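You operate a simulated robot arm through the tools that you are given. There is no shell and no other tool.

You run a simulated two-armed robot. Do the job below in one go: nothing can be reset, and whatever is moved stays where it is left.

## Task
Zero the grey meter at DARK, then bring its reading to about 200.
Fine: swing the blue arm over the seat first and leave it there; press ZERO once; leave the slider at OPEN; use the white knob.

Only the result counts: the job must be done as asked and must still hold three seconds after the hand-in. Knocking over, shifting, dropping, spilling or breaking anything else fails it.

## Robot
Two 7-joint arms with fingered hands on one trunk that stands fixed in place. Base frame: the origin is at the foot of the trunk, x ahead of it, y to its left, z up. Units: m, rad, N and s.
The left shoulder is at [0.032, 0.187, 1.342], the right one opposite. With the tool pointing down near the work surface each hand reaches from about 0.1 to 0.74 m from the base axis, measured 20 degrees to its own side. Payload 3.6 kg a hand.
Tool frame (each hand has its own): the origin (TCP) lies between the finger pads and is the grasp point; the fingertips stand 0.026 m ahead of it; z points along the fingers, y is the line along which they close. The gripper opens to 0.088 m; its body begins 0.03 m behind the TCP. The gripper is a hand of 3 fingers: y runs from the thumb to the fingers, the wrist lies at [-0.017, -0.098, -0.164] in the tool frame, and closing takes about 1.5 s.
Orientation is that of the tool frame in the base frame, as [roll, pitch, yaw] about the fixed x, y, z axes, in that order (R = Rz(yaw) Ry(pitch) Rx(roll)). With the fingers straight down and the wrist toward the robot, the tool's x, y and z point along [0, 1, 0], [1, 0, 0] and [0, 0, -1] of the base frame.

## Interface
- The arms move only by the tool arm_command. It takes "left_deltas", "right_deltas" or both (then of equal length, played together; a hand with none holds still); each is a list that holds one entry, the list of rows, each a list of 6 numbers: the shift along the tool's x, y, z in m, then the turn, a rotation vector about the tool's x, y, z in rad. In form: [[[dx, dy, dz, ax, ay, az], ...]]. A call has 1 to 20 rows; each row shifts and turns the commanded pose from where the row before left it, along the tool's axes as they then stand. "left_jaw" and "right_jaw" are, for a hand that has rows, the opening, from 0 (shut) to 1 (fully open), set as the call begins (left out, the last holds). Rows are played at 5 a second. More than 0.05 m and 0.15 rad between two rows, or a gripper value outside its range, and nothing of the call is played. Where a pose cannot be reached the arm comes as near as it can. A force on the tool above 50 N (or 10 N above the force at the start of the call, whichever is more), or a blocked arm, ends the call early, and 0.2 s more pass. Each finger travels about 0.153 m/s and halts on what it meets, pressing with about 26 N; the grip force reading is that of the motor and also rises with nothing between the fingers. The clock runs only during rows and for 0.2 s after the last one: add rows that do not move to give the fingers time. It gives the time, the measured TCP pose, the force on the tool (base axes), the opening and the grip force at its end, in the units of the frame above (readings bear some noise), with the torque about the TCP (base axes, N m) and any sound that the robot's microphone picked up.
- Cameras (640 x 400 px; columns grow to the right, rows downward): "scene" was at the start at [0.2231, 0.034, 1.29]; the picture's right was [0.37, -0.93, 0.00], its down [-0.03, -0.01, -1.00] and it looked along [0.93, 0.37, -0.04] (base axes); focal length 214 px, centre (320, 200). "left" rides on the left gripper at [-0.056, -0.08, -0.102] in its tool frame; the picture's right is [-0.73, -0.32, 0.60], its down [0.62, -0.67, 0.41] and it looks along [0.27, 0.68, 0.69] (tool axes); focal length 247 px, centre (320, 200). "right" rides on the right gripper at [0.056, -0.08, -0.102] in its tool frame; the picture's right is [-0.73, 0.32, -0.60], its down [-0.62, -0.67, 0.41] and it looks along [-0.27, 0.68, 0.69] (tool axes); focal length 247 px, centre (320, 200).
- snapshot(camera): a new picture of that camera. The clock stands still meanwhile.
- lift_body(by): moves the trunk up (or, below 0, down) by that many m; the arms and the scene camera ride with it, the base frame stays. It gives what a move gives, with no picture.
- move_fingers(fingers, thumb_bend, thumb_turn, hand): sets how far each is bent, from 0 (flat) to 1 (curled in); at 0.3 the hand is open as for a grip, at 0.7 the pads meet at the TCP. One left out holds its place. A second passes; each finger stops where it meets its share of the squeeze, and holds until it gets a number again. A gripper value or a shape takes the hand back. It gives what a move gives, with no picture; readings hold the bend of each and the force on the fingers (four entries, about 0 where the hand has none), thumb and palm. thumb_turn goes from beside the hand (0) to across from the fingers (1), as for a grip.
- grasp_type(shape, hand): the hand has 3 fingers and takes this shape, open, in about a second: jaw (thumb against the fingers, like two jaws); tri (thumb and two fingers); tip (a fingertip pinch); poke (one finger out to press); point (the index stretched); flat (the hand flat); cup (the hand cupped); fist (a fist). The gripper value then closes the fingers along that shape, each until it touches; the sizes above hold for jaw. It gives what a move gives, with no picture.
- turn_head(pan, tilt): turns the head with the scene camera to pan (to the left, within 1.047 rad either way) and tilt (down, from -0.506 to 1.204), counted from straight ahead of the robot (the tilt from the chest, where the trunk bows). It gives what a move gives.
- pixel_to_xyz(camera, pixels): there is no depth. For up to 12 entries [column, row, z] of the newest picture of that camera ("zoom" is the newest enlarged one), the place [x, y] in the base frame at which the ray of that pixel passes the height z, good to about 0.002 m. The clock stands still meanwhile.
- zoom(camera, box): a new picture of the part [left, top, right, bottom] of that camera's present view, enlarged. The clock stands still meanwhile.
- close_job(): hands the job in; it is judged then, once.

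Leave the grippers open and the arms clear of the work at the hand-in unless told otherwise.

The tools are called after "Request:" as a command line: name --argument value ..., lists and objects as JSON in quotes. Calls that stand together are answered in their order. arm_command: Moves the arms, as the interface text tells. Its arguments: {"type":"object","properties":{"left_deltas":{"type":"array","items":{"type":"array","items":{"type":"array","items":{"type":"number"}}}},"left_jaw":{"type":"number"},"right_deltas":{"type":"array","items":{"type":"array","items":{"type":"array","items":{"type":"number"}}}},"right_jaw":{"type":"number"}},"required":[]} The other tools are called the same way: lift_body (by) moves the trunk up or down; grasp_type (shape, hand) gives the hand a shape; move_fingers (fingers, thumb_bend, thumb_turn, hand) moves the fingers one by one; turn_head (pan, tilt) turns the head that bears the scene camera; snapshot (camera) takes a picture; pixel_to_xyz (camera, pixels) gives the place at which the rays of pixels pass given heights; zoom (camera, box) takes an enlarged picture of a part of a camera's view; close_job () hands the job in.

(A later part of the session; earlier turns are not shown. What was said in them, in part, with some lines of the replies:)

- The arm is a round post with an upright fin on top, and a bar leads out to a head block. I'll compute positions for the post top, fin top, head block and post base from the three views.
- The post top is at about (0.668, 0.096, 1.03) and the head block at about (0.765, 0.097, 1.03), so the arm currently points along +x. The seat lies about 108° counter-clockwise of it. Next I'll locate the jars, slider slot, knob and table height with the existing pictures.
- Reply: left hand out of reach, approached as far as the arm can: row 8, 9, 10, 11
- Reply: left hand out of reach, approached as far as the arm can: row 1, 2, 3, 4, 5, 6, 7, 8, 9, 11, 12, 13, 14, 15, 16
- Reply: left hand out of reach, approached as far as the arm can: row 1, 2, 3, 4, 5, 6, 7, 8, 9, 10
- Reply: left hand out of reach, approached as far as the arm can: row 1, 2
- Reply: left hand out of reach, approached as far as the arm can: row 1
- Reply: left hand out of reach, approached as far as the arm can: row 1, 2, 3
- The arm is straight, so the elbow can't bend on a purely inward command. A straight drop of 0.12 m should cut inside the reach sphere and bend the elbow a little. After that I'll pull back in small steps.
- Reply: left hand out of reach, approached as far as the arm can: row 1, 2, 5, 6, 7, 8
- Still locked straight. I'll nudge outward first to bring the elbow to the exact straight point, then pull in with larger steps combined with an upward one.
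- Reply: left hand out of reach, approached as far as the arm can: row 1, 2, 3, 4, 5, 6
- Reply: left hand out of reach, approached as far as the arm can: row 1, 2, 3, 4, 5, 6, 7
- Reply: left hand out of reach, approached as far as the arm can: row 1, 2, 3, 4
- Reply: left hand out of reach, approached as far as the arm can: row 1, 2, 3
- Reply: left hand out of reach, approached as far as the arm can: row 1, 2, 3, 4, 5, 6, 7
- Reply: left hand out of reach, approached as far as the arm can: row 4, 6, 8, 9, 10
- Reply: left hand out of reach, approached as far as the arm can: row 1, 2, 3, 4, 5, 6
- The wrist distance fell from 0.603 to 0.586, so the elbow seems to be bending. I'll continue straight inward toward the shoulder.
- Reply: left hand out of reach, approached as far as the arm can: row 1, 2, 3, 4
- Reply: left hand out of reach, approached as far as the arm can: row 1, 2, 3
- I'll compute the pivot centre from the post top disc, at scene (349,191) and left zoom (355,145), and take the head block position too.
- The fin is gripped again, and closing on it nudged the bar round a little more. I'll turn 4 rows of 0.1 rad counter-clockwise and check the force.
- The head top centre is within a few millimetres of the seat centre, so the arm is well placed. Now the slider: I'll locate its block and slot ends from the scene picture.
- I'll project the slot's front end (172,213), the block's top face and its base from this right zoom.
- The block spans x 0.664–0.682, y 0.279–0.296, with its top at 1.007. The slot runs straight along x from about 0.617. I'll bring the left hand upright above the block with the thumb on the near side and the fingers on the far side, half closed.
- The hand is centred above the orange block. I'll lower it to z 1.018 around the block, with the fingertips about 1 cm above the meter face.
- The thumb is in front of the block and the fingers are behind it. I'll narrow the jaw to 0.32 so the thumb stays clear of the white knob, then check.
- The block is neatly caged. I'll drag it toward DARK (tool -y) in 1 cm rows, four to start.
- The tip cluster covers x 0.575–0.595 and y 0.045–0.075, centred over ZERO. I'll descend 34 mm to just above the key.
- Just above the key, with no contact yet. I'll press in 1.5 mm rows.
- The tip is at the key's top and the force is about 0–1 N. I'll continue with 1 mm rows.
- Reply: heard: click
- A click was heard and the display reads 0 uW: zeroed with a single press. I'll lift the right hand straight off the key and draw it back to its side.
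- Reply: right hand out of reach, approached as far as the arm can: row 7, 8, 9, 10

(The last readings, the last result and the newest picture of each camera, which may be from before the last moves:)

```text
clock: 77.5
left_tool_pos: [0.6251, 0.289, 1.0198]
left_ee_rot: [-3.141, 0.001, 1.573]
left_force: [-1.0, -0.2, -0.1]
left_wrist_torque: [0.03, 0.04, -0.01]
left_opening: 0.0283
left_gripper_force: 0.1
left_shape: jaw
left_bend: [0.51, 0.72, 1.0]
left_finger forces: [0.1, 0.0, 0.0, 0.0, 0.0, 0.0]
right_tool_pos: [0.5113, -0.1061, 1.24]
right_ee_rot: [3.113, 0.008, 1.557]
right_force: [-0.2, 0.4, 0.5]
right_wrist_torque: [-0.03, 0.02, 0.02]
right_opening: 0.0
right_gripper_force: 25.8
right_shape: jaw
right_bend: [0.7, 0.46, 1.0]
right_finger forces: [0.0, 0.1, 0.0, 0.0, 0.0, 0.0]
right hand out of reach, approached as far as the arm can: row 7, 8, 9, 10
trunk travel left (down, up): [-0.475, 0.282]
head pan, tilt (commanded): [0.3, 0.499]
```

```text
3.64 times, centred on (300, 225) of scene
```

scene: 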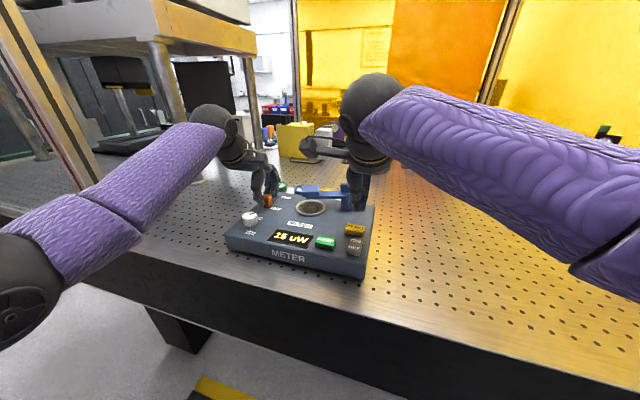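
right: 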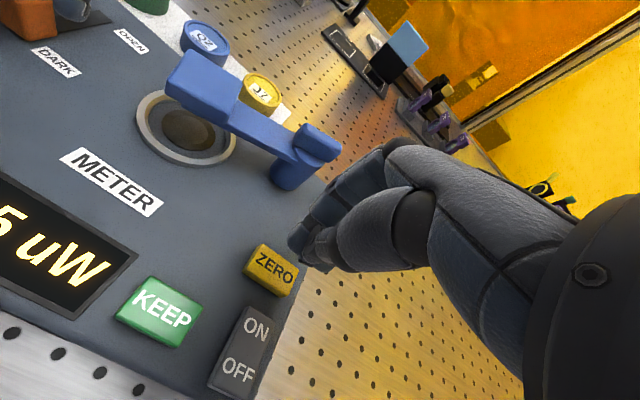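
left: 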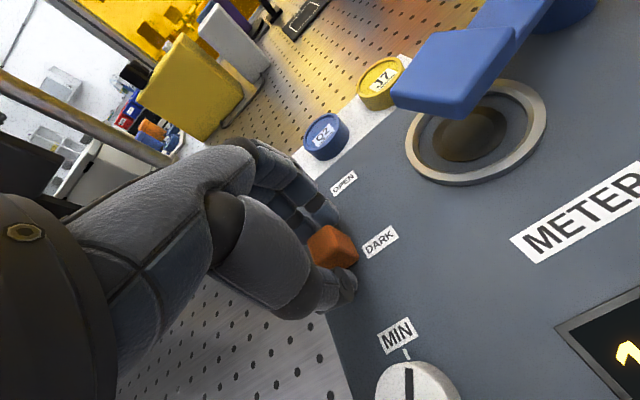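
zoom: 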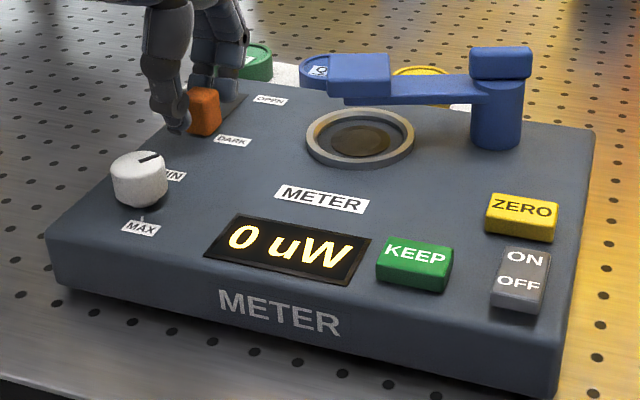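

The display holds at 0 uW with the right hand away. Now I'll push the slider back toward OPEN with the thumb, in five rows of 1 cm.

Request:
arm_command --left_deltas '[[[0, 0.01, 0, 0, 0, 0], [0, 0.01, 0, 0, 0, 0], [0, 0.01, 0, 0, 0, 0], [0, 0.01, 0, 0, 0, 0], [0, 0.008, 0, 0, 0, 0], [0, 0, 0, 0, 0, 0]]]'

Request:
zoom --camera "scene" --box '[220, 150, 380, 260]'

Request:
snapshot --camera "right"

```text
clock: 78.8
left_tool_pos: [0.6735, 0.2888, 1.0203]
left_ee_rot: [-3.139, 0.001, 1.572]
left_force: [0.1, -0.6, 0.2]
left_wrist_torque: [-0.01, 0.02, -0.01]
left_opening: 0.0285
left_gripper_force: 0.1
left_shape: jaw
left_bend: [0.51, 0.72, 1.0]
left_finger forces: [0.1, 0.2, 0.0, 0.0, 0.1, 0.0]
right_tool_pos: [0.5106, -0.1074, 1.2354]
right_ee_rot: [3.12, 0.014, 1.554]
right_force: [0.0, -0.3, 0.0]
right_wrist_torque: [0.01, -0.02, -0.02]
right_opening: 0.0002
right_gripper_force: 26.2
right_shape: jaw
right_bend: [0.7, 0.46, 1.0]
right_finger forces: [0.0, 0.0, 0.1, 0.0, 0.0, 0.0]
trunk travel left (down, up): [-0.475, 0.282]
head pan, tilt (commanded): [0.3, 0.499]
```

```text
3.64 times, centred on (300, 205) of scene
```

zoom: 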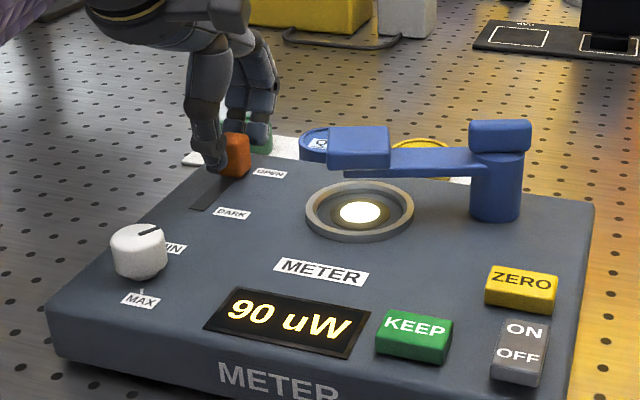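

```text
taken
```

right: 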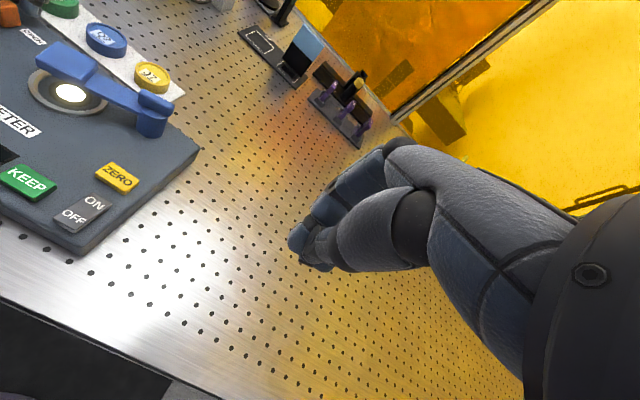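

It reads 90 uW (105 − 15), with the light on. The block is about 5 mm short of where it was, so I'll nudge it gently the rest of the way to OPEN.

Request:
arm_command --left_deltas '[[[0, 0.002, 0, 0, 0, 0], [0, 0.002, 0, 0, 0, 0], [0, 0.0015, 0, 0, 0, 0], [0, 0, 0, 0, 0, 0]]]'

Request:
zoom --camera "scene" --box '[220, 150, 380, 260]'

```text
clock: 79.8
left_tool_pos: [0.6769, 0.2868, 1.0205]
left_ee_rot: [-3.141, 0.002, 1.573]
left_force: [0.3, 0.4, 0.4]
left_wrist_torque: [0.0, 0.0, 0.02]
left_opening: 0.0284
left_gripper_force: 0.0
left_shape: jaw
left_bend: [0.51, 0.72, 1.0]
left_finger forces: [0.0, 0.0, 0.0, 0.1, 0.0, 0.0]
right_tool_pos: [0.5106, -0.1075, 1.2335]
right_ee_rot: [3.122, 0.017, 1.556]
right_force: [-0.4, -0.4, 0.1]
right_wrist_torque: [-0.02, 0.0, -0.02]
right_opening: 0.0
right_gripper_force: 25.9
right_shape: jaw
right_bend: [0.7, 0.46, 1.0]
right_finger forces: [0.0, 0.0, 0.1, 0.0, 0.0, 0.1]
trunk travel left (down, up): [-0.475, 0.282]
head pan, tilt (commanded): [0.3, 0.499]
```

```text
3.64 times, centred on (300, 205) of scene
```

zoom: 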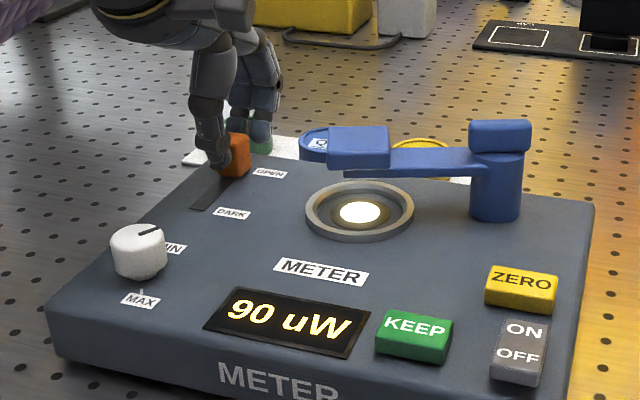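

Still no stop force. I'll push 2 mm at a time a little further and watch for contact force.

Request:
arm_command --left_deltas '[[[0, 0.002, 0, 0, 0, 0], [0, 0.002, 0, 0, 0, 0], [0, 0, 0, 0, 0, 0]]]'

Request:
zoom --camera "scene" --box '[240, 165, 310, 225]'

Request:
zoom --camera "left" --box '[260, 180, 440, 320]'

```text
clock: 80.7
left_tool_pos: [0.6802, 0.2879, 1.0195]
left_ee_rot: [-3.139, 0.002, 1.572]
left_force: [-2.2, -0.2, -0.4]
left_wrist_torque: [0.01, 0.0, 0.02]
left_opening: 0.0292
left_gripper_force: 0.1
left_shape: jaw
left_bend: [0.51, 0.72, 1.0]
left_finger forces: [0.1, 0.1, 0.1, 0.1, 1.8, 0.0]
right_tool_pos: [0.5107, -0.1075, 1.2324]
right_ee_rot: [3.125, 0.017, 1.554]
right_force: [1.0, -0.3, -0.4]
right_wrist_torque: [0.01, 0.03, 0.02]
right_opening: 0.0002
right_gripper_force: 26.5
right_shape: jaw
right_bend: [0.7, 0.46, 1.0]
right_finger forces: [0.0, 0.1, 0.0, 0.0, 0.0, 0.0]
trunk travel left (down, up): [-0.475, 0.282]
head pan, tilt (commanded): [0.3, 0.499]
```

```text
6.67 times, centred on (275, 195) of scene
```

zoom: 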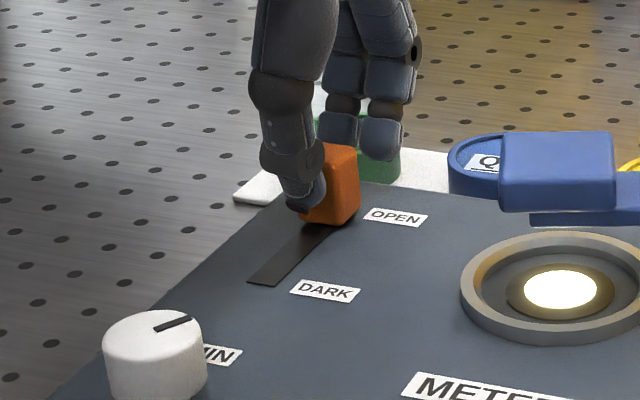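

```text
2.86 times, centred on (350, 250) of left
```

zoom: 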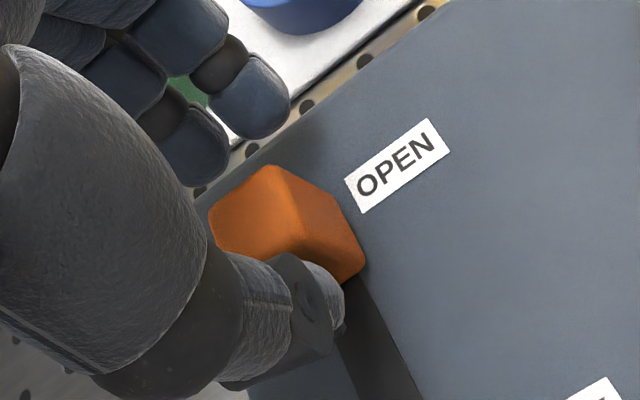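

A contact force of 2 N, and the block matches its original OPEN place. I'll back off 4 mm, open the jaw and lift straight up.

Request:
arm_command --left_deltas '[[[0, -0.004, 0, 0, 0, 0], [0, 0, 0, 0, 0, 0], [0, 0, 0, 0, 0, 0], [0, 0, -0.04, 0, 0, 0], [0, 0, -0.045, 0, 0, 0], [0, 0, -0.045, 0, 0, 0], [0, 0, 0, 0, 0, 0]]]' --left_jaw 0.6

Request:
zoom --camera "scene" --box '[220, 170, 380, 280]'

Request:
snapshot --camera "left"

```text
clock: 82.2
left_tool_pos: [0.6773, 0.2893, 1.1505]
left_ee_rot: [-3.14, 0.0, 1.573]
left_force: [0.8, -1.1, 0.2]
left_wrist_torque: [-0.02, 0.0, 0.03]
left_opening: 0.0526
left_gripper_force: 0.0
left_shape: jaw
left_bend: [0.39, 0.63, 1.0]
left_finger forces: [0.0, 0.1, 0.0, 0.1, 0.0, 0.0]
right_tool_pos: [0.5113, -0.1079, 1.2316]
right_ee_rot: [3.128, 0.018, 1.554]
right_force: [0.1, -0.1, -0.2]
right_wrist_torque: [-0.01, -0.02, 0.03]
right_opening: 0.0
right_gripper_force: 26.4
right_shape: jaw
right_bend: [0.7, 0.46, 1.0]
right_finger forces: [0.0, 0.0, 0.1, 0.0, 0.0, 0.0]
trunk travel left (down, up): [-0.475, 0.282]
head pan, tilt (commanded): [0.3, 0.499]
```

```text
3.64 times, centred on (300, 225) of scene
```

zoom: 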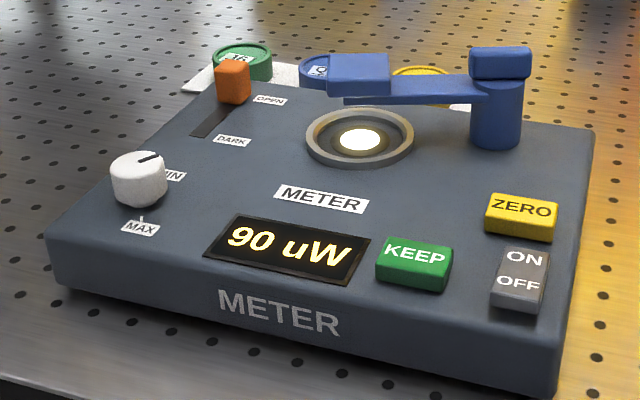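

```text
taken
```

left: 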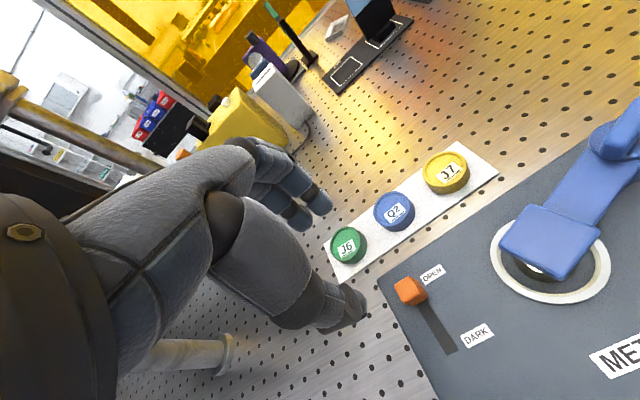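

The slider is at OPEN, the arm is over the seat and the display holds 90 uW. Now the white knob: I'll zoom on it to find its centre, height and pointer.

Request:
zoom --camera "scene" --box '[230, 200, 280, 240]'

Request:
pixel_to_xyz --camera "scene" --pixels '[[250, 215, 1.005], [250, 215, 1.01], [250, 215, 1.0]]'

```text
10.00 times, centred on (255, 220) of scene
```

zoom: 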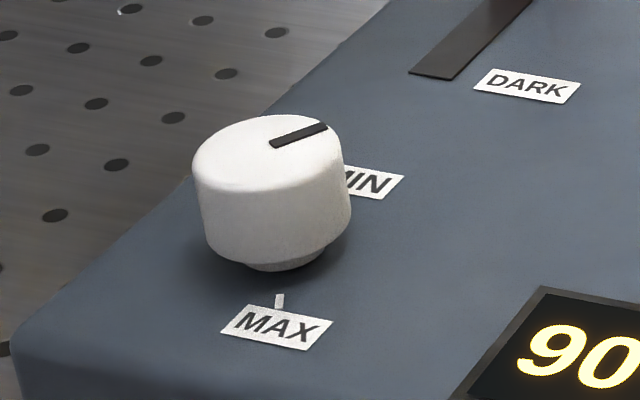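

```text
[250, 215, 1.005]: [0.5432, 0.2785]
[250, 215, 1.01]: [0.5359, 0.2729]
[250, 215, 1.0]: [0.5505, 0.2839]
```

I'll project the knob's top ellipse edges and the pointer's ends, plus the MIN and MAX marks.

Request:
pixel_to_xyz --camera "zoom" --pixels '[[271, 143, 1.006], [327, 126, 1.006], [194, 158, 1.006], [342, 148, 1.006], [270, 116, 1.006], [262, 190, 1.006], [279, 300, 0.981], [275, 327, 0.981], [372, 182, 0.981], [285, 262, 0.981], [267, 152, 1.006]]'

```text
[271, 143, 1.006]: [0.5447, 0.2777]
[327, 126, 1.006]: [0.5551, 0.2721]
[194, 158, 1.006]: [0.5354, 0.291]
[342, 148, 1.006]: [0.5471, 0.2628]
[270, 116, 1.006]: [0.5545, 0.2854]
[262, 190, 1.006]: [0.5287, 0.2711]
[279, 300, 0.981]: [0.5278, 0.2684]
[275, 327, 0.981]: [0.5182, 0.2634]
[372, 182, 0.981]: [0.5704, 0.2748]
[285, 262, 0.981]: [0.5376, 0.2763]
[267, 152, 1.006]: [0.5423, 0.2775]
```

The knob's centre is about (0.541, 0.2775), its radius 15 mm and its top at about 1.006. I'll pull the left hand back so its camera looks at the knob and its MIN/MAX marks from the front.

Request:
arm_command --left_deltas '[[[-0.0066, -0.046, -0.005, 0, 0, 0], [-0.0066, -0.046, -0.005, 0, 0, 0], [-0.0066, -0.046, -0.005, 0, 0, 0], [-0.0066, -0.046, -0.005, 0, 0, 0], [-0.0066, -0.046, -0.005, 0, 0, 0], [-0.0066, -0.046, -0.005, 0, 0, 0], [0, 0, 0, 0, 0, 0]]]' --left_jaw 1.0

Request:
snapshot --camera "left"

```text
clock: 83.8
left_tool_pos: [0.4024, 0.2495, 1.1786]
left_ee_rot: [-3.137, 0.001, 1.571]
left_force: [-1.1, 0.0, -0.4]
left_wrist_torque: [0.0, 0.02, -0.01]
left_opening: 0.0876
left_gripper_force: 0.0
left_shape: jaw
left_bend: [0.3, 0.3, 0.98]
left_finger forces: [0.0, 0.0, 0.1, 0.1, 0.0, 0.0]
right_tool_pos: [0.5102, -0.1089, 1.2312]
right_ee_rot: [3.128, 0.016, 1.554]
right_force: [0.4, 0.7, -0.4]
right_wrist_torque: [0.0, -0.04, -0.01]
right_opening: 0.0
right_gripper_force: 26.3
right_shape: jaw
right_bend: [0.7, 0.46, 1.0]
right_finger forces: [0.2, 0.0, 0.0, 0.0, 0.1, 0.1]
trunk travel left (down, up): [-0.475, 0.282]
head pan, tilt (commanded): [0.3, 0.499]
```

```text
taken
```

left: 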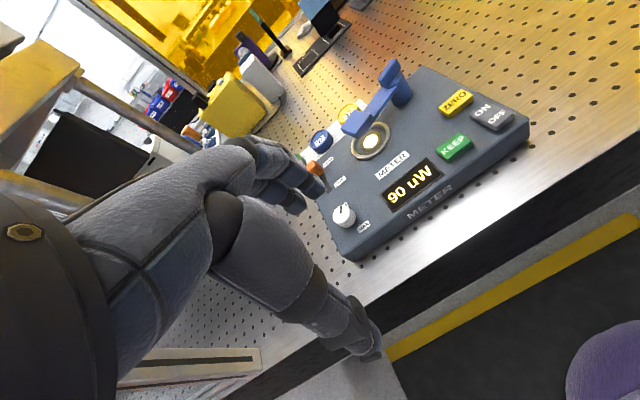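

Request:
zoom --camera "left" --box '[310, 180, 390, 250]'

```text
5.71 times, centred on (350, 215) of left
```

zoom: 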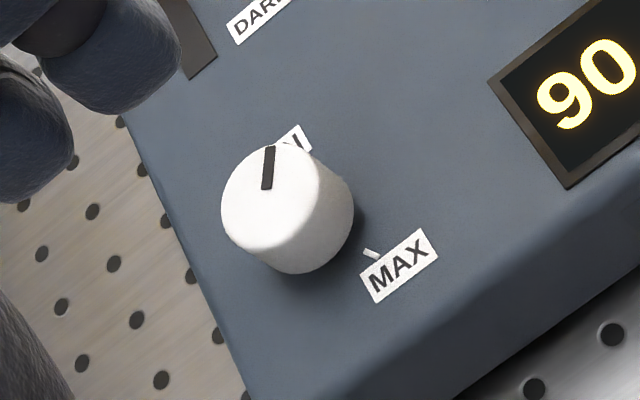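

In this view the pointer runs from (266,188) to (268,148), MAX's tick is at (372,253) and part of MIN is at (298,140). I'll project these to get the angles.

Request:
pixel_to_xyz --camera "zoom" --pixels '[[266, 188, 1.006], [268, 148, 1.006], [222, 205, 1.006], [320, 190, 1.006], [268, 146, 1.006], [272, 250, 1.006], [366, 250, 0.981], [378, 256, 0.981], [400, 265, 0.981], [298, 140, 0.981], [303, 273, 0.981]]'

```text
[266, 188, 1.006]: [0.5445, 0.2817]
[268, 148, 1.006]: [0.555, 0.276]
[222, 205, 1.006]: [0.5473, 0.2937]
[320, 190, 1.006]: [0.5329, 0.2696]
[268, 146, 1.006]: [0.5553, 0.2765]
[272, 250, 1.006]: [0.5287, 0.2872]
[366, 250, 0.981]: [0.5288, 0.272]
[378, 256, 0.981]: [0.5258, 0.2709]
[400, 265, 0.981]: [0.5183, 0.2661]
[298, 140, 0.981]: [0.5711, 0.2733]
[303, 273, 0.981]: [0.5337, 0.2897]
```

Combining the views, the knob's axis is at about (0.5435, 0.280) with its top near 1.003. The pointer is about 28° clockwise from MIN, and MAX lies further clockwise at about 146°. I'll bring the open left hand over the knob at z 1.10.

Request:
arm_command --left_deltas '[[[0.0076, 0.0353, 0.0197, 0, 0, 0], [0.0076, 0.0353, 0.0197, 0, 0, 0], [0.0076, 0.0353, 0.0197, 0, 0, 0], [0.0076, 0.0353, 0.0197, 0, 0, 0], [0, 0, 0, 0, 0, 0], [0, 0, 0, 0, 0, 0]]]'

Request:
zoom --camera "scene" --box '[200, 150, 320, 240]'

Request:
snapshot --camera "left"

```text
clock: 85.2
left_tool_pos: [0.545, 0.2771, 1.1018]
left_ee_rot: [-3.139, 0.002, 1.571]
left_force: [-0.1, 1.3, -0.5]
left_wrist_torque: [-0.01, 0.0, 0.0]
left_opening: 0.0878
left_gripper_force: 0.0
left_shape: jaw
left_bend: [0.3, 0.3, 0.98]
left_finger forces: [0.0, 0.1, 0.0, 0.0, 0.0, 0.0]
right_tool_pos: [0.5102, -0.1087, 1.2301]
right_ee_rot: [3.127, 0.017, 1.554]
right_force: [0.4, -0.1, -0.4]
right_wrist_torque: [-0.02, 0.02, 0.03]
right_opening: 0.0002
right_gripper_force: 26.0
right_shape: jaw
right_bend: [0.7, 0.46, 1.0]
right_finger forces: [0.0, 0.0, 0.0, 0.1, 0.0, 0.0]
trunk travel left (down, up): [-0.475, 0.282]
head pan, tilt (commanded): [0.3, 0.499]
```

```text
4.44 times, centred on (260, 195) of scene
```

zoom: 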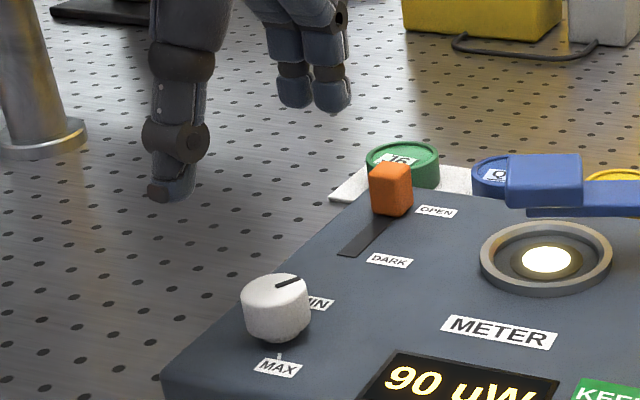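

```text
taken
```

left: 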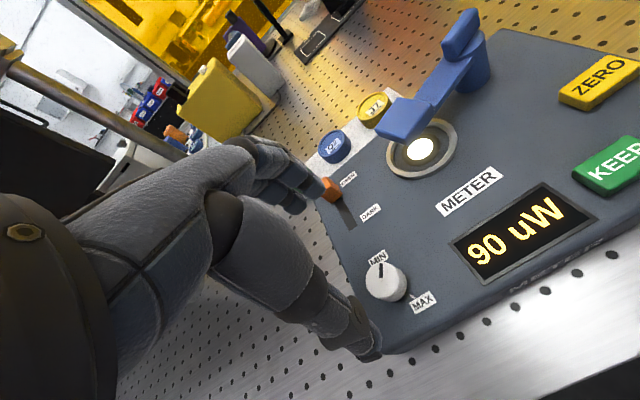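

From here the left camera sees both the knob and the display. I'll zoom on the knob to refine its centre.

Request:
zoom --camera "left" --box '[340, 240, 440, 320]'

Request:
pixel_to_xyz --camera "zoom" --pixels '[[320, 200, 1.003]]'

```text
5.00 times, centred on (390, 280) of left
```

zoom: 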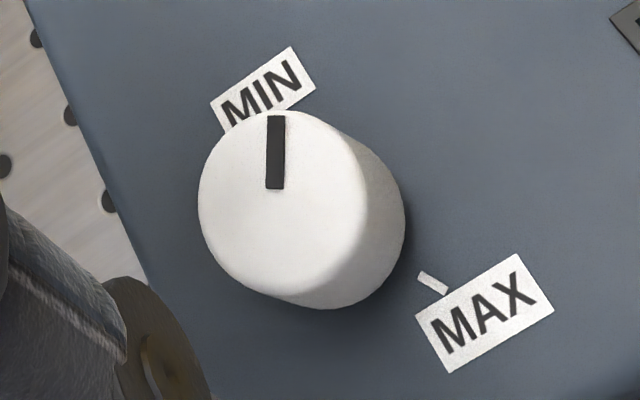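

```text
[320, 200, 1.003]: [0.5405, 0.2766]
```

I'll project the top disc's centre and edges, the pointer's ends, the MIN label and MAX's tick.

Request:
pixel_to_xyz --camera "zoom" --pixels '[[282, 202, 1.003], [282, 202, 1.007], [275, 186, 1.003], [276, 118, 1.003], [198, 197, 1.003], [366, 205, 1.003], [280, 112, 1.003], [284, 297, 1.003], [265, 88, 0.981], [433, 283, 0.981], [485, 313, 0.981], [322, 228, 0.984]]'

```text
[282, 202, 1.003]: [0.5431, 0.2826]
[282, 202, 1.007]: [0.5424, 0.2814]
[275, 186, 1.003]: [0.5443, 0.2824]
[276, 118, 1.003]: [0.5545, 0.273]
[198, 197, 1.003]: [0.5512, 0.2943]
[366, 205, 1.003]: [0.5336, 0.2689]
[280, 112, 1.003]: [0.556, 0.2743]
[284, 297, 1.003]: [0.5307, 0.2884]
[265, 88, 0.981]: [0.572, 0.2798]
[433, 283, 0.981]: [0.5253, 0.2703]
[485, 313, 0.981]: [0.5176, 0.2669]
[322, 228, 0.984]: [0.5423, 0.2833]
```

The knob's axis is at (0.543, 0.282) with radius 15.5 mm. The pointer is about 35° clockwise of MIN, so turning clockwise raises the gain. I'll centre on it and lower the open hand to z 1.013.

Request:
arm_command --left_deltas '[[[0.0017, -0.0007, 0.03, 0, 0, 0], [0.0017, -0.0007, 0.03, 0, 0, 0], [0.0016, -0.0006, 0.029, 0, 0, 0], [0, 0, 0, 0, 0, 0], [0, 0, 0, 0, 0, 0]]]'

Request:
zoom --camera "scene" --box '[210, 170, 350, 260]'

Request:
zoom --camera "left" --box '[240, 160, 480, 360]'

```text
clock: 86.5
left_tool_pos: [0.5404, 0.2832, 1.0105]
left_ee_rot: [-3.14, 0.002, 1.572]
left_force: [-0.7, -0.1, 0.3]
left_wrist_torque: [0.03, -0.01, 0.01]
left_opening: 0.0878
left_gripper_force: 0.1
left_shape: jaw
left_bend: [0.3, 0.3, 0.98]
left_finger forces: [0.0, 0.1, 0.1, 0.0, 0.0, 0.0]
right_tool_pos: [0.5101, -0.1084, 1.2303]
right_ee_rot: [3.128, 0.021, 1.553]
right_force: [-0.7, -0.1, -0.8]
right_wrist_torque: [-0.01, -0.01, 0.01]
right_opening: 0.0
right_gripper_force: 26.4
right_shape: jaw
right_bend: [0.7, 0.46, 1.0]
right_finger forces: [0.1, 0.1, 0.0, 0.1, 0.0, 0.1]
trunk travel left (down, up): [-0.475, 0.282]
head pan, tilt (commanded): [0.3, 0.499]
```

```text
4.44 times, centred on (280, 215) of scene
```

zoom: 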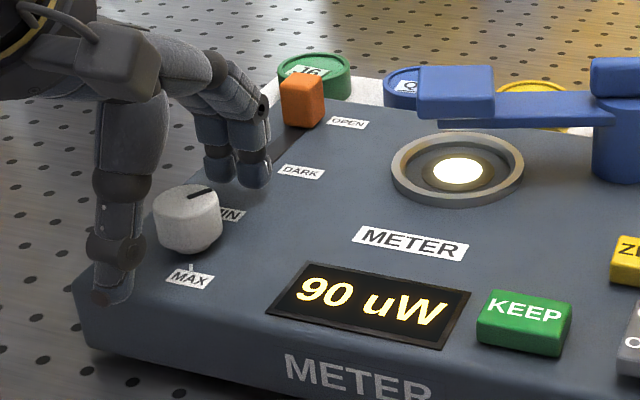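

```text
2.00 times, centred on (360, 260) of left
```

zoom: 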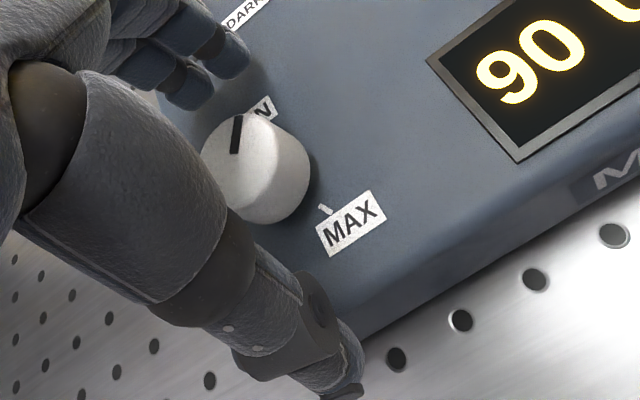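

The thumb is in front of the knob and the fingers behind it. I'll close to 0.45 to check the centring before gripping.

Request:
arm_command --left_deltas '[[[0.0, 0.001, 0, 0, 0, 0], [0, 0, 0, 0, 0, 0], [0, 0, 0, 0, 0, 0], [0, 0, 0, 0, 0, 0]]]' --left_jaw 0.47

Request:
zoom --camera "scene" --box '[210, 170, 350, 260]'

Request:
zoom --camera "left" --box '[240, 160, 480, 360]'

```text
clock: 87.5
left_tool_pos: [0.5421, 0.2825, 1.0118]
left_ee_rot: [-3.14, 0.002, 1.573]
left_force: [1.1, 0.0, 0.2]
left_wrist_torque: [0.02, -0.02, 0.01]
left_opening: 0.0419
left_gripper_force: 0.0
left_shape: jaw
left_bend: [0.44, 0.68, 1.0]
left_finger forces: [0.0, 0.0, 0.1, 0.0, 0.1, 0.0]
right_tool_pos: [0.5104, -0.1078, 1.23]
right_ee_rot: [3.128, 0.019, 1.553]
right_force: [-0.8, 0.2, -0.3]
right_wrist_torque: [0.02, 0.02, 0.01]
right_opening: 0.0001
right_gripper_force: 25.7
right_shape: jaw
right_bend: [0.7, 0.46, 1.0]
right_finger forces: [0.0, 0.0, 0.1, 0.0, 0.0, 0.0]
trunk travel left (down, up): [-0.475, 0.282]
head pan, tilt (commanded): [0.3, 0.499]
```

```text
4.44 times, centred on (280, 215) of scene
```

zoom: 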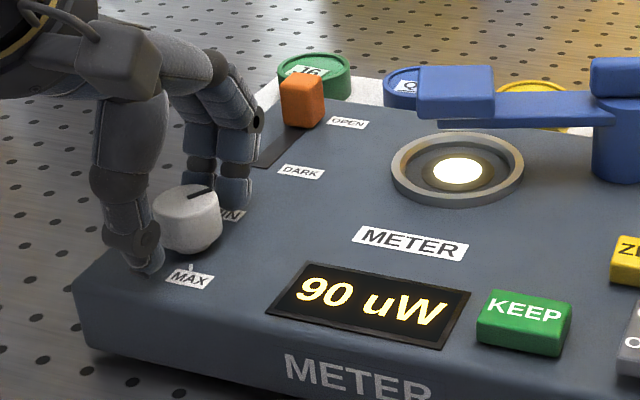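

```text
2.00 times, centred on (360, 260) of left
```

zoom: 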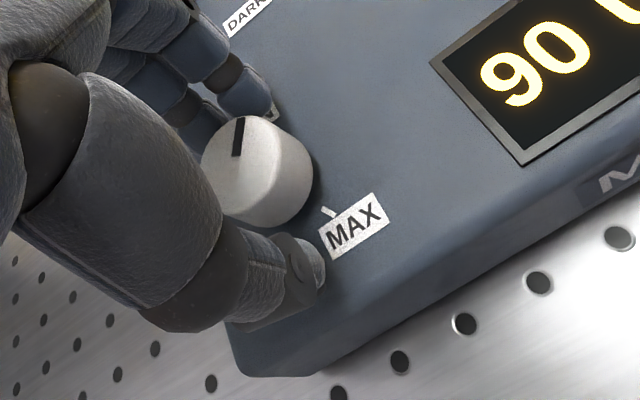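

Well centred. Now I'll grip the knob.

Request:
arm_command --left_deltas '[[[0, 0, 0, 0, 0, 0], [0, 0, 0, 0, 0, 0], [0, 0, 0, 0, 0, 0], [0, 0, 0, 0, 0, 0]]]' --left_jaw 0.0

Request:
zoom --camera "scene" --box '[210, 170, 350, 260]'

Request:
zoom --camera "left" --box '[240, 160, 480, 360]'

```text
clock: 88.5
left_tool_pos: [0.5429, 0.2811, 1.0117]
left_ee_rot: [3.142, 0.002, 1.572]
left_force: [10.9, -4.6, 3.1]
left_wrist_torque: [-0.13, -0.34, 0.06]
left_opening: 0.0168
left_gripper_force: 26.0
left_shape: jaw
left_bend: [0.6, 0.73, 1.0]
left_finger forces: [27.5, 8.4, 0.1, 0.0, 22.9, 0.1]
right_tool_pos: [0.5116, -0.1106, 1.2298]
right_ee_rot: [3.129, 0.016, 1.553]
right_force: [-0.4, -1.2, 0.0]
right_wrist_torque: [0.03, 0.03, -0.03]
right_opening: 0.0
right_gripper_force: 25.8
right_shape: jaw
right_bend: [0.7, 0.46, 1.0]
right_finger forces: [0.1, 0.1, 0.0, 0.1, 0.0, 0.1]
trunk travel left (down, up): [-0.475, 0.282]
head pan, tilt (commanded): [0.3, 0.499]
```

```text
4.44 times, centred on (280, 215) of scene
```

zoom: 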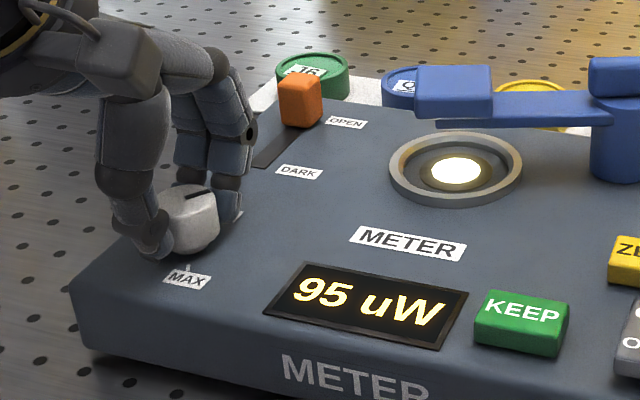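

```text
2.00 times, centred on (360, 260) of left
```

zoom: 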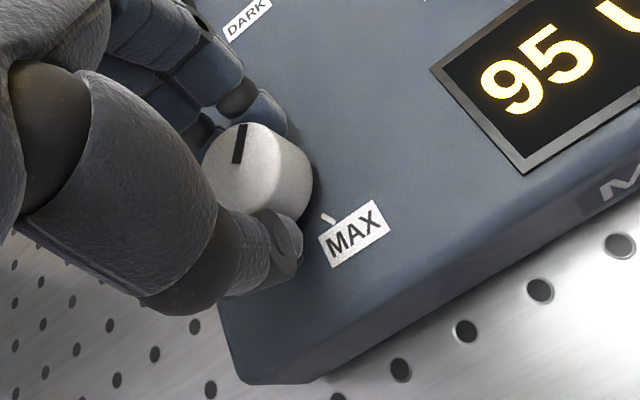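

The grip holds and the reading ticked up to 95. I'll shift 2 mm forward to relieve the side force and turn clockwise 0.2 rad, then read.

Request:
arm_command --left_deltas '[[[-0.001, 0.002, 0, 0, 0, 0], [0, 0, 0, 0, 0, 0.1], [0, 0, 0, 0, 0, 0.1], [0, 0, 0, 0, 0, 0]]]'

Request:
zoom --camera "scene" --box '[210, 170, 350, 260]'

Request:
zoom --camera "left" --box '[240, 160, 480, 360]'

```text
clock: 89.5
left_tool_pos: [0.544, 0.2805, 1.0118]
left_ee_rot: [-3.14, 0.001, 1.374]
left_force: [4.8, -6.0, 3.5]
left_wrist_torque: [-0.13, -0.2, 0.03]
left_opening: 0.0168
left_gripper_force: 26.5
left_shape: jaw
left_bend: [0.6, 0.73, 1.0]
left_finger forces: [25.6, 8.4, 0.0, 0.1, 26.3, 0.0]
right_tool_pos: [0.5105, -0.1109, 1.2315]
right_ee_rot: [3.129, 0.017, 1.553]
right_force: [0.5, 1.0, 0.2]
right_wrist_torque: [0.0, -0.02, 0.01]
right_opening: 0.0
right_gripper_force: 25.8
right_shape: jaw
right_bend: [0.7, 0.46, 1.0]
right_finger forces: [0.1, 0.0, 0.0, 0.1, 0.1, 0.0]
trunk travel left (down, up): [-0.475, 0.282]
head pan, tilt (commanded): [0.3, 0.499]
```

```text
4.44 times, centred on (280, 215) of scene
```

zoom: 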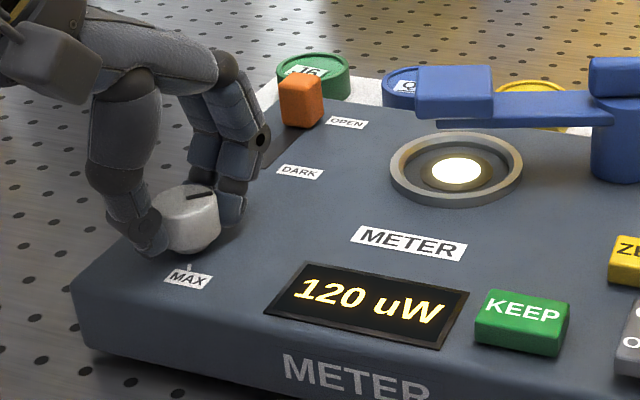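

```text
2.00 times, centred on (360, 260) of left
```

zoom: 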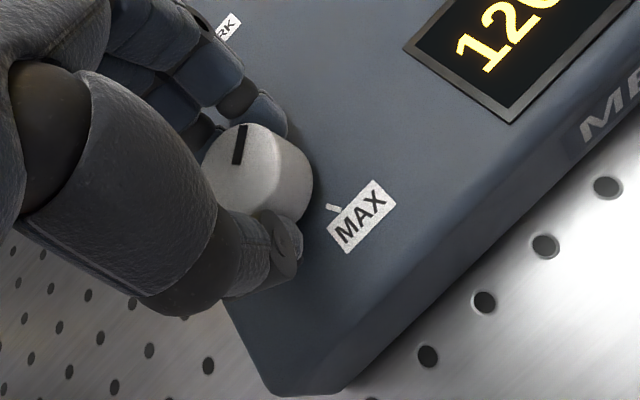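

0.2 rad gave +25 uW, about 125 uW per rad. Another 0.64 rad or so is needed. I'll turn 0.48 rad and read.

Request:
arm_command --left_deltas '[[[0, 0, 0, 0, 0, 0.12], [0, 0, 0, 0, 0, 0.12], [0, 0, 0, 0, 0, 0.12], [0, 0, 0, 0, 0, 0.12], [0, 0, 0, 0, 0, 0]]]'

Request:
zoom --camera "scene" --box '[210, 170, 350, 260]'

```text
clock: 90.7
left_tool_pos: [0.5455, 0.2799, 1.0121]
left_ee_rot: [-3.141, 0.002, 0.891]
left_force: [5.9, -8.6, 2.1]
left_wrist_torque: [-0.26, -0.16, 0.01]
left_opening: 0.0167
left_gripper_force: 25.1
left_shape: jaw
left_bend: [0.6, 0.73, 1.0]
left_finger forces: [25.7, 10.6, 0.0, 0.0, 24.1, 0.0]
right_tool_pos: [0.5108, -0.1091, 1.2294]
right_ee_rot: [3.13, 0.019, 1.553]
right_force: [0.1, -0.7, -0.2]
right_wrist_torque: [-0.02, 0.02, -0.02]
right_opening: 0.0001
right_gripper_force: 25.9
right_shape: jaw
right_bend: [0.7, 0.46, 1.0]
right_finger forces: [0.1, 0.0, 0.0, 0.0, 0.1, 0.0]
trunk travel left (down, up): [-0.475, 0.282]
head pan, tilt (commanded): [0.3, 0.499]
```

```text
4.44 times, centred on (280, 215) of scene
```

zoom: 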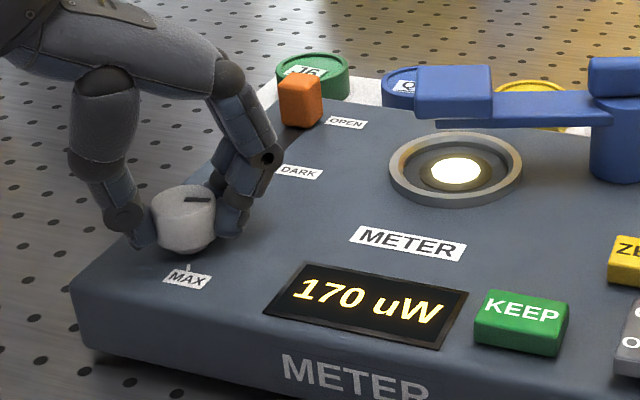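

It reads 170 uW. I'll turn about 0.27 rad more.

Request:
arm_command --left_deltas '[[[0, 0, 0, 0, 0, 0.09], [0, 0, 0, 0, 0, 0.09], [0, 0, 0, 0, 0, 0.09], [0, 0, 0, 0, 0, 0]]]'

Request:
zoom --camera "scene" --box '[210, 170, 350, 260]'

```text
clock: 91.7
left_tool_pos: [0.5443, 0.2791, 1.0119]
left_ee_rot: [3.141, 0.001, 0.621]
left_force: [6.2, -8.3, 2.8]
left_wrist_torque: [-0.27, -0.13, -0.01]
left_opening: 0.0169
left_gripper_force: 25.8
left_shape: jaw
left_bend: [0.6, 0.73, 1.0]
left_finger forces: [23.7, 12.7, 0.0, 0.0, 23.7, 0.0]
right_tool_pos: [0.5106, -0.1118, 1.2316]
right_ee_rot: [3.13, 0.017, 1.554]
right_force: [-0.7, -1.0, -0.5]
right_wrist_torque: [0.0, 0.03, 0.04]
right_opening: 0.0
right_gripper_force: 25.6
right_shape: jaw
right_bend: [0.7, 0.46, 1.0]
right_finger forces: [0.0, 0.1, 0.0, 0.0, 0.1, 0.0]
trunk travel left (down, up): [-0.475, 0.282]
head pan, tilt (commanded): [0.3, 0.499]
```

```text
4.44 times, centred on (280, 215) of scene
```

zoom: 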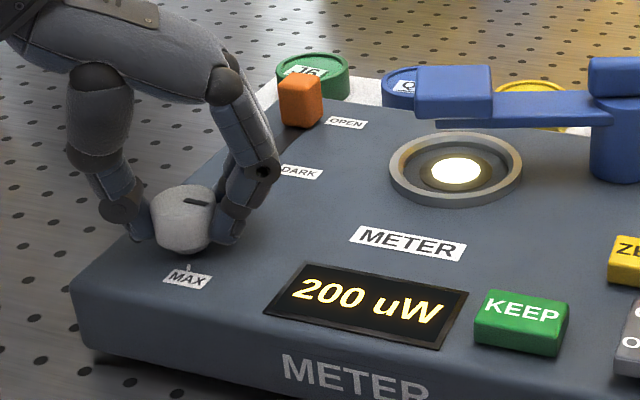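

Exactly 200 uW. I'll open the jaw gently without moving the arm and check that the reading stays.

Request:
arm_command --left_deltas '[[[0, 0, 0, 0, 0, 0], [0, 0, 0, 0, 0, 0], [0, 0, 0, 0, 0, 0], [0, 0, 0, 0, 0, 0], [0, 0, 0, 0, 0, 0]]]' --left_jaw 1.0

Request:
zoom --camera "scene" --box '[210, 170, 350, 260]'

```text
clock: 92.8
left_tool_pos: [0.5432, 0.2809, 1.0106]
left_ee_rot: [3.14, 0.002, 0.623]
left_force: [0.6, -0.2, -0.9]
left_wrist_torque: [0.0, 0.0, -0.01]
left_opening: 0.0876
left_gripper_force: 0.1
left_shape: jaw
left_bend: [0.3, 0.3, 0.98]
left_finger forces: [0.0, 0.0, 0.1, 0.0, 0.1, 0.0]
right_tool_pos: [0.5089, -0.1087, 1.2317]
right_ee_rot: [3.127, 0.018, 1.553]
right_force: [0.3, -0.9, -0.2]
right_wrist_torque: [0.01, -0.03, 0.0]
right_opening: 0.0
right_gripper_force: 26.0
right_shape: jaw
right_bend: [0.7, 0.46, 1.0]
right_finger forces: [0.1, 0.1, 0.1, 0.1, 0.0, 0.0]
trunk travel left (down, up): [-0.475, 0.282]
head pan, tilt (commanded): [0.3, 0.499]
```

```text
4.44 times, centred on (280, 215) of scene
```

zoom: 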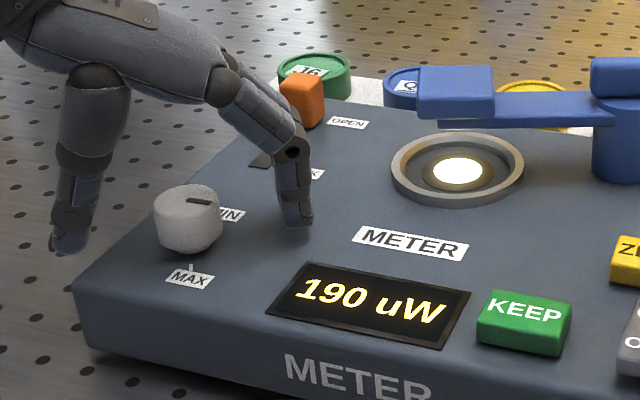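

Releasing let it slip back to 190 uW. I'll grip again in place, overshoot a little to about 210, and release.

Request:
arm_command --left_deltas '[[[0, 0, 0, 0, 0, 0], [0, 0, 0, 0, 0, 0], [0, 0, 0, 0, 0, 0], [0, 0, 0, 0, 0, 0], [0, 0, 0, 0, 0, 0], [0, 0, 0, 0, 0, 0], [0, 0, 0, 0, 0, 0]]]' --left_jaw 0.0

Request:
zoom --camera "scene" --box '[210, 170, 350, 260]'

```text
clock: 94.5
left_tool_pos: [0.5428, 0.2821, 1.0109]
left_ee_rot: [3.141, 0.001, 0.623]
left_force: [-0.9, -3.5, -1.0]
left_wrist_torque: [-0.11, -0.05, 0.02]
left_opening: 0.0208
left_gripper_force: 26.0
left_shape: jaw
left_bend: [0.56, 0.73, 1.0]
left_finger forces: [17.7, 7.9, 0.0, 0.0, 22.9, 0.0]
right_tool_pos: [0.5092, -0.1086, 1.2312]
right_ee_rot: [3.129, 0.017, 1.552]
right_force: [-0.2, 0.4, 0.0]
right_wrist_torque: [0.01, 0.03, -0.03]
right_opening: 0.0
right_gripper_force: 25.8
right_shape: jaw
right_bend: [0.7, 0.46, 1.0]
right_finger forces: [0.0, 0.1, 0.1, 0.0, 0.1, 0.0]
trunk travel left (down, up): [-0.475, 0.282]
head pan, tilt (commanded): [0.3, 0.499]
```

```text
4.44 times, centred on (280, 215) of scene
```

zoom: 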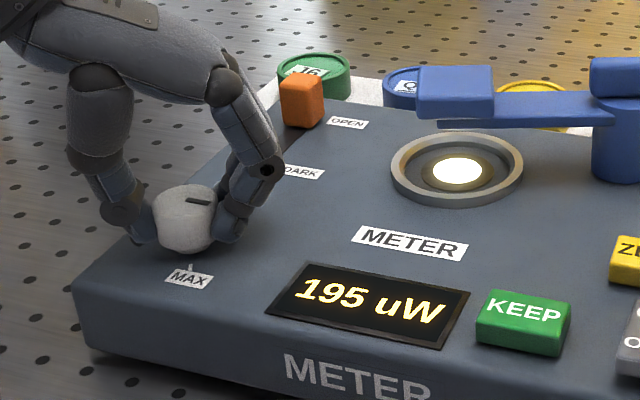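

195 uW when gripped. I'll turn 0.12 rad further, then read and release.

Request:
arm_command --left_deltas '[[[0, 0, 0, 0, 0, 0.06], [0, 0, 0, 0, 0, 0.06], [0, 0, 0, 0, 0, 0]]]'

Request:
zoom --camera "scene" --box '[210, 170, 350, 260]'

```text
clock: 95.2
left_tool_pos: [0.5434, 0.2813, 1.0105]
left_ee_rot: [-3.141, 0.001, 0.501]
left_force: [-0.2, -4.9, -3.1]
left_wrist_torque: [-0.12, 0.01, 0.0]
left_opening: 0.0205
left_gripper_force: 25.5
left_shape: jaw
left_bend: [0.56, 0.73, 1.0]
left_finger forces: [19.3, 8.5, 0.1, 0.0, 22.6, 0.0]
right_tool_pos: [0.5099, -0.1085, 1.2298]
right_ee_rot: [3.129, 0.018, 1.552]
right_force: [0.5, 0.2, 0.3]
right_wrist_torque: [-0.05, -0.04, -0.01]
right_opening: 0.0
right_gripper_force: 25.5
right_shape: jaw
right_bend: [0.7, 0.46, 1.0]
right_finger forces: [0.0, 0.1, 0.1, 0.0, 0.0, 0.0]
trunk travel left (down, up): [-0.475, 0.282]
head pan, tilt (commanded): [0.3, 0.499]
```

```text
4.44 times, centred on (280, 215) of scene
```

zoom: 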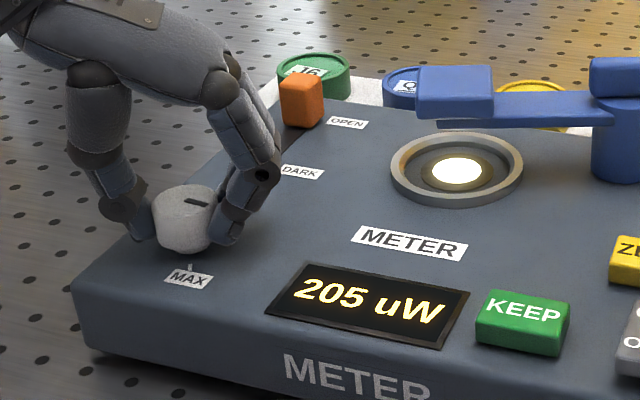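

205 uW with low side forces this time. I'll release and see.

Request:
arm_command --left_deltas '[[[0, 0, 0, 0, 0, 0], [0, 0, 0, 0, 0, 0], [0, 0, 0, 0, 0, 0], [0, 0, 0, 0, 0, 0], [0, 0, 0, 0, 0, 0]]]' --left_jaw 1.0

Request:
zoom --camera "scene" --box '[210, 170, 350, 260]'

```text
clock: 96.5
left_tool_pos: [0.5424, 0.2813, 1.0119]
left_ee_rot: [-3.14, 0.001, 0.503]
left_force: [-0.2, 0.6, 0.6]
left_wrist_torque: [-0.01, 0.02, -0.04]
left_opening: 0.0877
left_gripper_force: 0.0
left_shape: jaw
left_bend: [0.3, 0.3, 0.98]
left_finger forces: [0.0, 0.0, 0.0, 0.1, 0.1, 0.1]
right_tool_pos: [0.5099, -0.1084, 1.2307]
right_ee_rot: [3.128, 0.019, 1.552]
right_force: [-0.1, 0.1, -0.4]
right_wrist_torque: [0.0, -0.03, 0.01]
right_opening: 0.0
right_gripper_force: 26.0
right_shape: jaw
right_bend: [0.7, 0.46, 1.0]
right_finger forces: [0.0, 0.1, 0.0, 0.0, 0.1, 0.0]
trunk travel left (down, up): [-0.475, 0.282]
head pan, tilt (commanded): [0.3, 0.499]
```

```text
4.44 times, centred on (280, 215) of scene
```

zoom: 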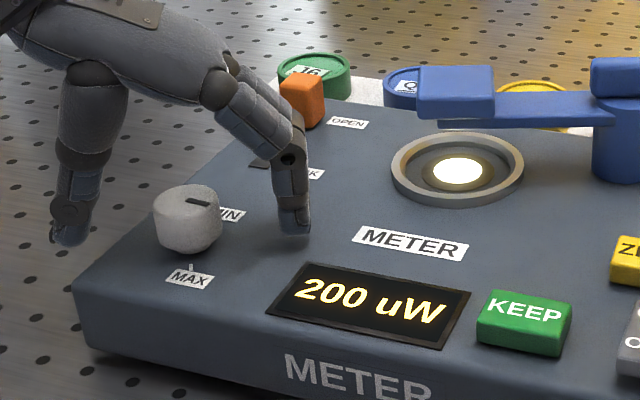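

The display shows 200 uW after release. I'll lift the left hand straight up, well clear, and check again.

Request:
arm_command --left_deltas '[[[0, 0, -0.02, 0, 0, 0], [0, 0, -0.04, 0, 0, 0], [0, 0, -0.045, 0, 0, 0], [0, 0, -0.045, 0, 0, 0], [0, 0, 0, 0, 0, 0]]]'

Request:
zoom --camera "scene" --box '[210, 150, 390, 280]'

```text
clock: 97.7
left_tool_pos: [0.5426, 0.2828, 1.1608]
left_ee_rot: [3.142, 0.004, 0.502]
left_force: [-0.5, -0.6, 0.3]
left_wrist_torque: [0.02, -0.01, -0.01]
left_opening: 0.0876
left_gripper_force: 0.1
left_shape: jaw
left_bend: [0.3, 0.3, 0.98]
left_finger forces: [0.0, 0.0, 0.1, 0.1, 0.0, 0.0]
right_tool_pos: [0.5103, -0.1082, 1.2304]
right_ee_rot: [3.129, 0.02, 1.552]
right_force: [-1.1, -0.1, -0.1]
right_wrist_torque: [0.02, 0.0, 0.02]
right_opening: 0.0
right_gripper_force: 25.8
right_shape: jaw
right_bend: [0.7, 0.46, 1.0]
right_finger forces: [0.0, 0.0, 0.0, 0.0, 0.1, 0.1]
trunk travel left (down, up): [-0.475, 0.282]
head pan, tilt (commanded): [0.3, 0.499]
```

```text
3.08 times, centred on (300, 215) of scene
```

zoom: 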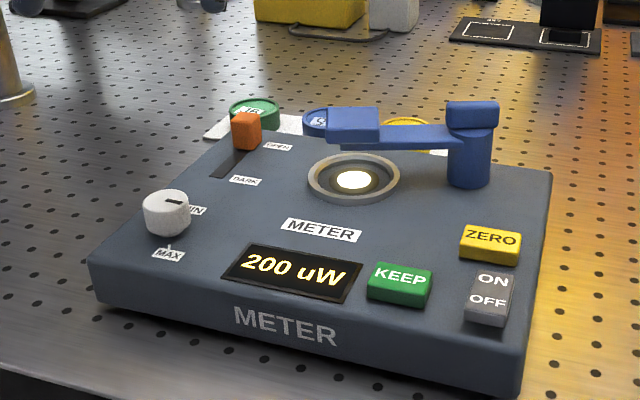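

Everything holds: arm over the seat, slider at OPEN, 200 uW. I'll turn the left hand back and retreat it up and away, and open the right gripper while it also rises.

Request:
arm_command --left_deltas '[[[0, 0, -0.03, 0, 0, 0], [0, 0, 0, 0, 0, -0.1335], [0, 0, 0, 0, 0, -0.1335], [0, 0, 0, 0, 0, -0.1335], [0, 0, 0, 0, 0, -0.1335], [0, 0, 0, 0, 0, -0.1335], [0, 0, 0, 0, 0, -0.1335], [0, 0, 0, 0, 0, -0.1335], [0, 0, 0, 0, 0, -0.1335], [0.0125, -0.03, -0.03, 0, 0, 0], [0.0125, -0.03, -0.03, 0, 0, 0], [0.0125, -0.03, -0.03, 0, 0, 0], [0.0125, -0.03, -0.03, 0, 0, 0], [0, 0, 0, 0, 0, 0]]]' --right_deltas '[[[0, 0, -0.01, 0, 0, 0], [0, 0, -0.01, 0, 0, 0], [0, 0, -0.01, 0, 0, 0], [0, 0, -0.01, 0, 0, 0], [0, 0, -0.01, 0, 0, 0], [0, -0.01, 0, 0, 0, 0], [0, -0.01, 0, 0, 0, 0], [0, -0.01, 0, 0, 0, 0], [0, 0, 0, 0, 0, 0], [0, 0, 0, 0, 0, 0], [0, 0, 0, 0, 0, 0], [0, 0, 0, 0, 0, 0], [0, 0, 0, 0, 0, 0], [0, 0, 0, 0, 0, 0]]]' --right_jaw 1.0

Request:
snapshot --camera "scene"

Request:
zoom --camera "scene" --box '[210, 150, 390, 280]'

```text
clock: 100.7
left_tool_pos: [0.422, 0.3305, 1.3121]
left_ee_rot: [-3.139, 0.001, 1.57]
left_force: [1.2, 0.3, -0.7]
left_wrist_torque: [-0.01, -0.03, 0.04]
left_opening: 0.0877
left_gripper_force: 0.1
left_shape: jaw
left_bend: [0.3, 0.3, 0.98]
left_finger forces: [0.1, 0.0, 0.0, 0.0, 0.1, 0.0]
right_tool_pos: [0.5215, -0.097, 1.2442]
right_ee_rot: [-3.141, 0.0, 1.571]
right_force: [0.2, 0.1, 0.2]
right_wrist_torque: [-0.01, 0.01, -0.02]
right_opening: 0.0876
right_gripper_force: 0.0
right_shape: jaw
right_bend: [0.3, 0.3, 0.98]
right_finger forces: [0.1, 0.0, 0.0, 0.0, 0.1, 0.0]
right hand out of reach, approached as far as the arm can: row 1, 2, 3, 4, 5, 6, 7, 8
trunk travel left (down, up): [-0.475, 0.282]
head pan, tilt (commanded): [0.3, 0.499]
```

```text
taken
```

scene: 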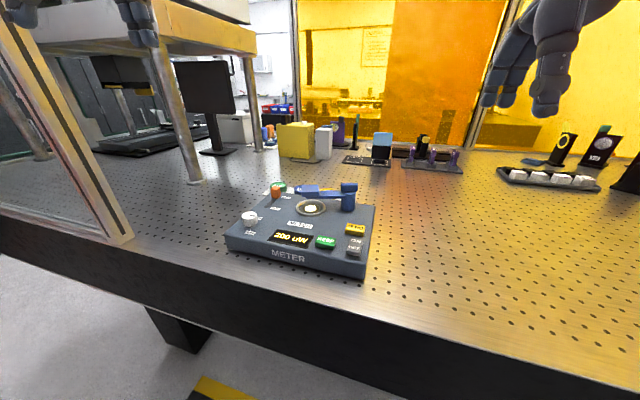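

```text
3.08 times, centred on (300, 215) of scene
```

zoom: 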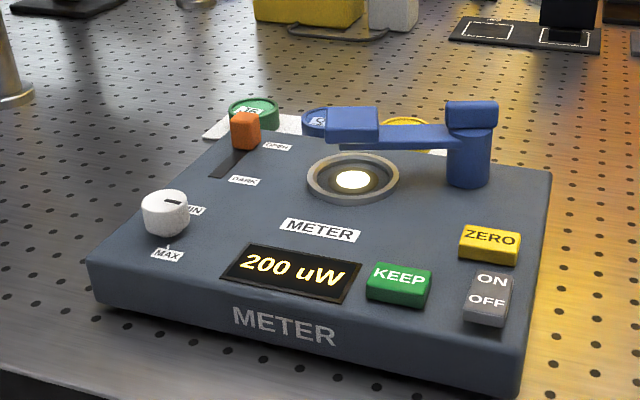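

The display holds at 200 uW, and both grippers are open and clear of the meter. The blue arm is over the seat, the slider is at OPEN, ZERO was pressed once, and nothing else has shifted. I'm handing the job in.

Request:
close_job

```text
The job is handed in.
```

The grey meter was zeroed at DARK and now reads 200 uW, and I've handed the job in. I don't know the verdict; the hand-in only confirmed it was received.

- **Blue arm:** I swung it over the seat first and left it there, within a few millimetres of centre.
- **Zeroing:** With the slider at DARK the meter read 15 uW. I pressed ZERO once, heard it click, and the display went to 0.
- **Slider:** It is back at its OPEN stop, where the meter read 90 uW before I touched the knob.
- **White knob:** I turned it clockwise to 200 uW. The first release slipped back to 190, so I gripped it again, went slightly past, and it settled at 200. It stayed there for about four seconds before the hand-in.

While getting to the blue arm, the left arm got stuck stretched out straight, but it touched nothing. The right arm stopped responding properly while backing away from ZERO, so it finished less far back than I planned. It was still clear, to the right of the meter and above it. Both grippers were open, and I saw nothing else knocked or moved.
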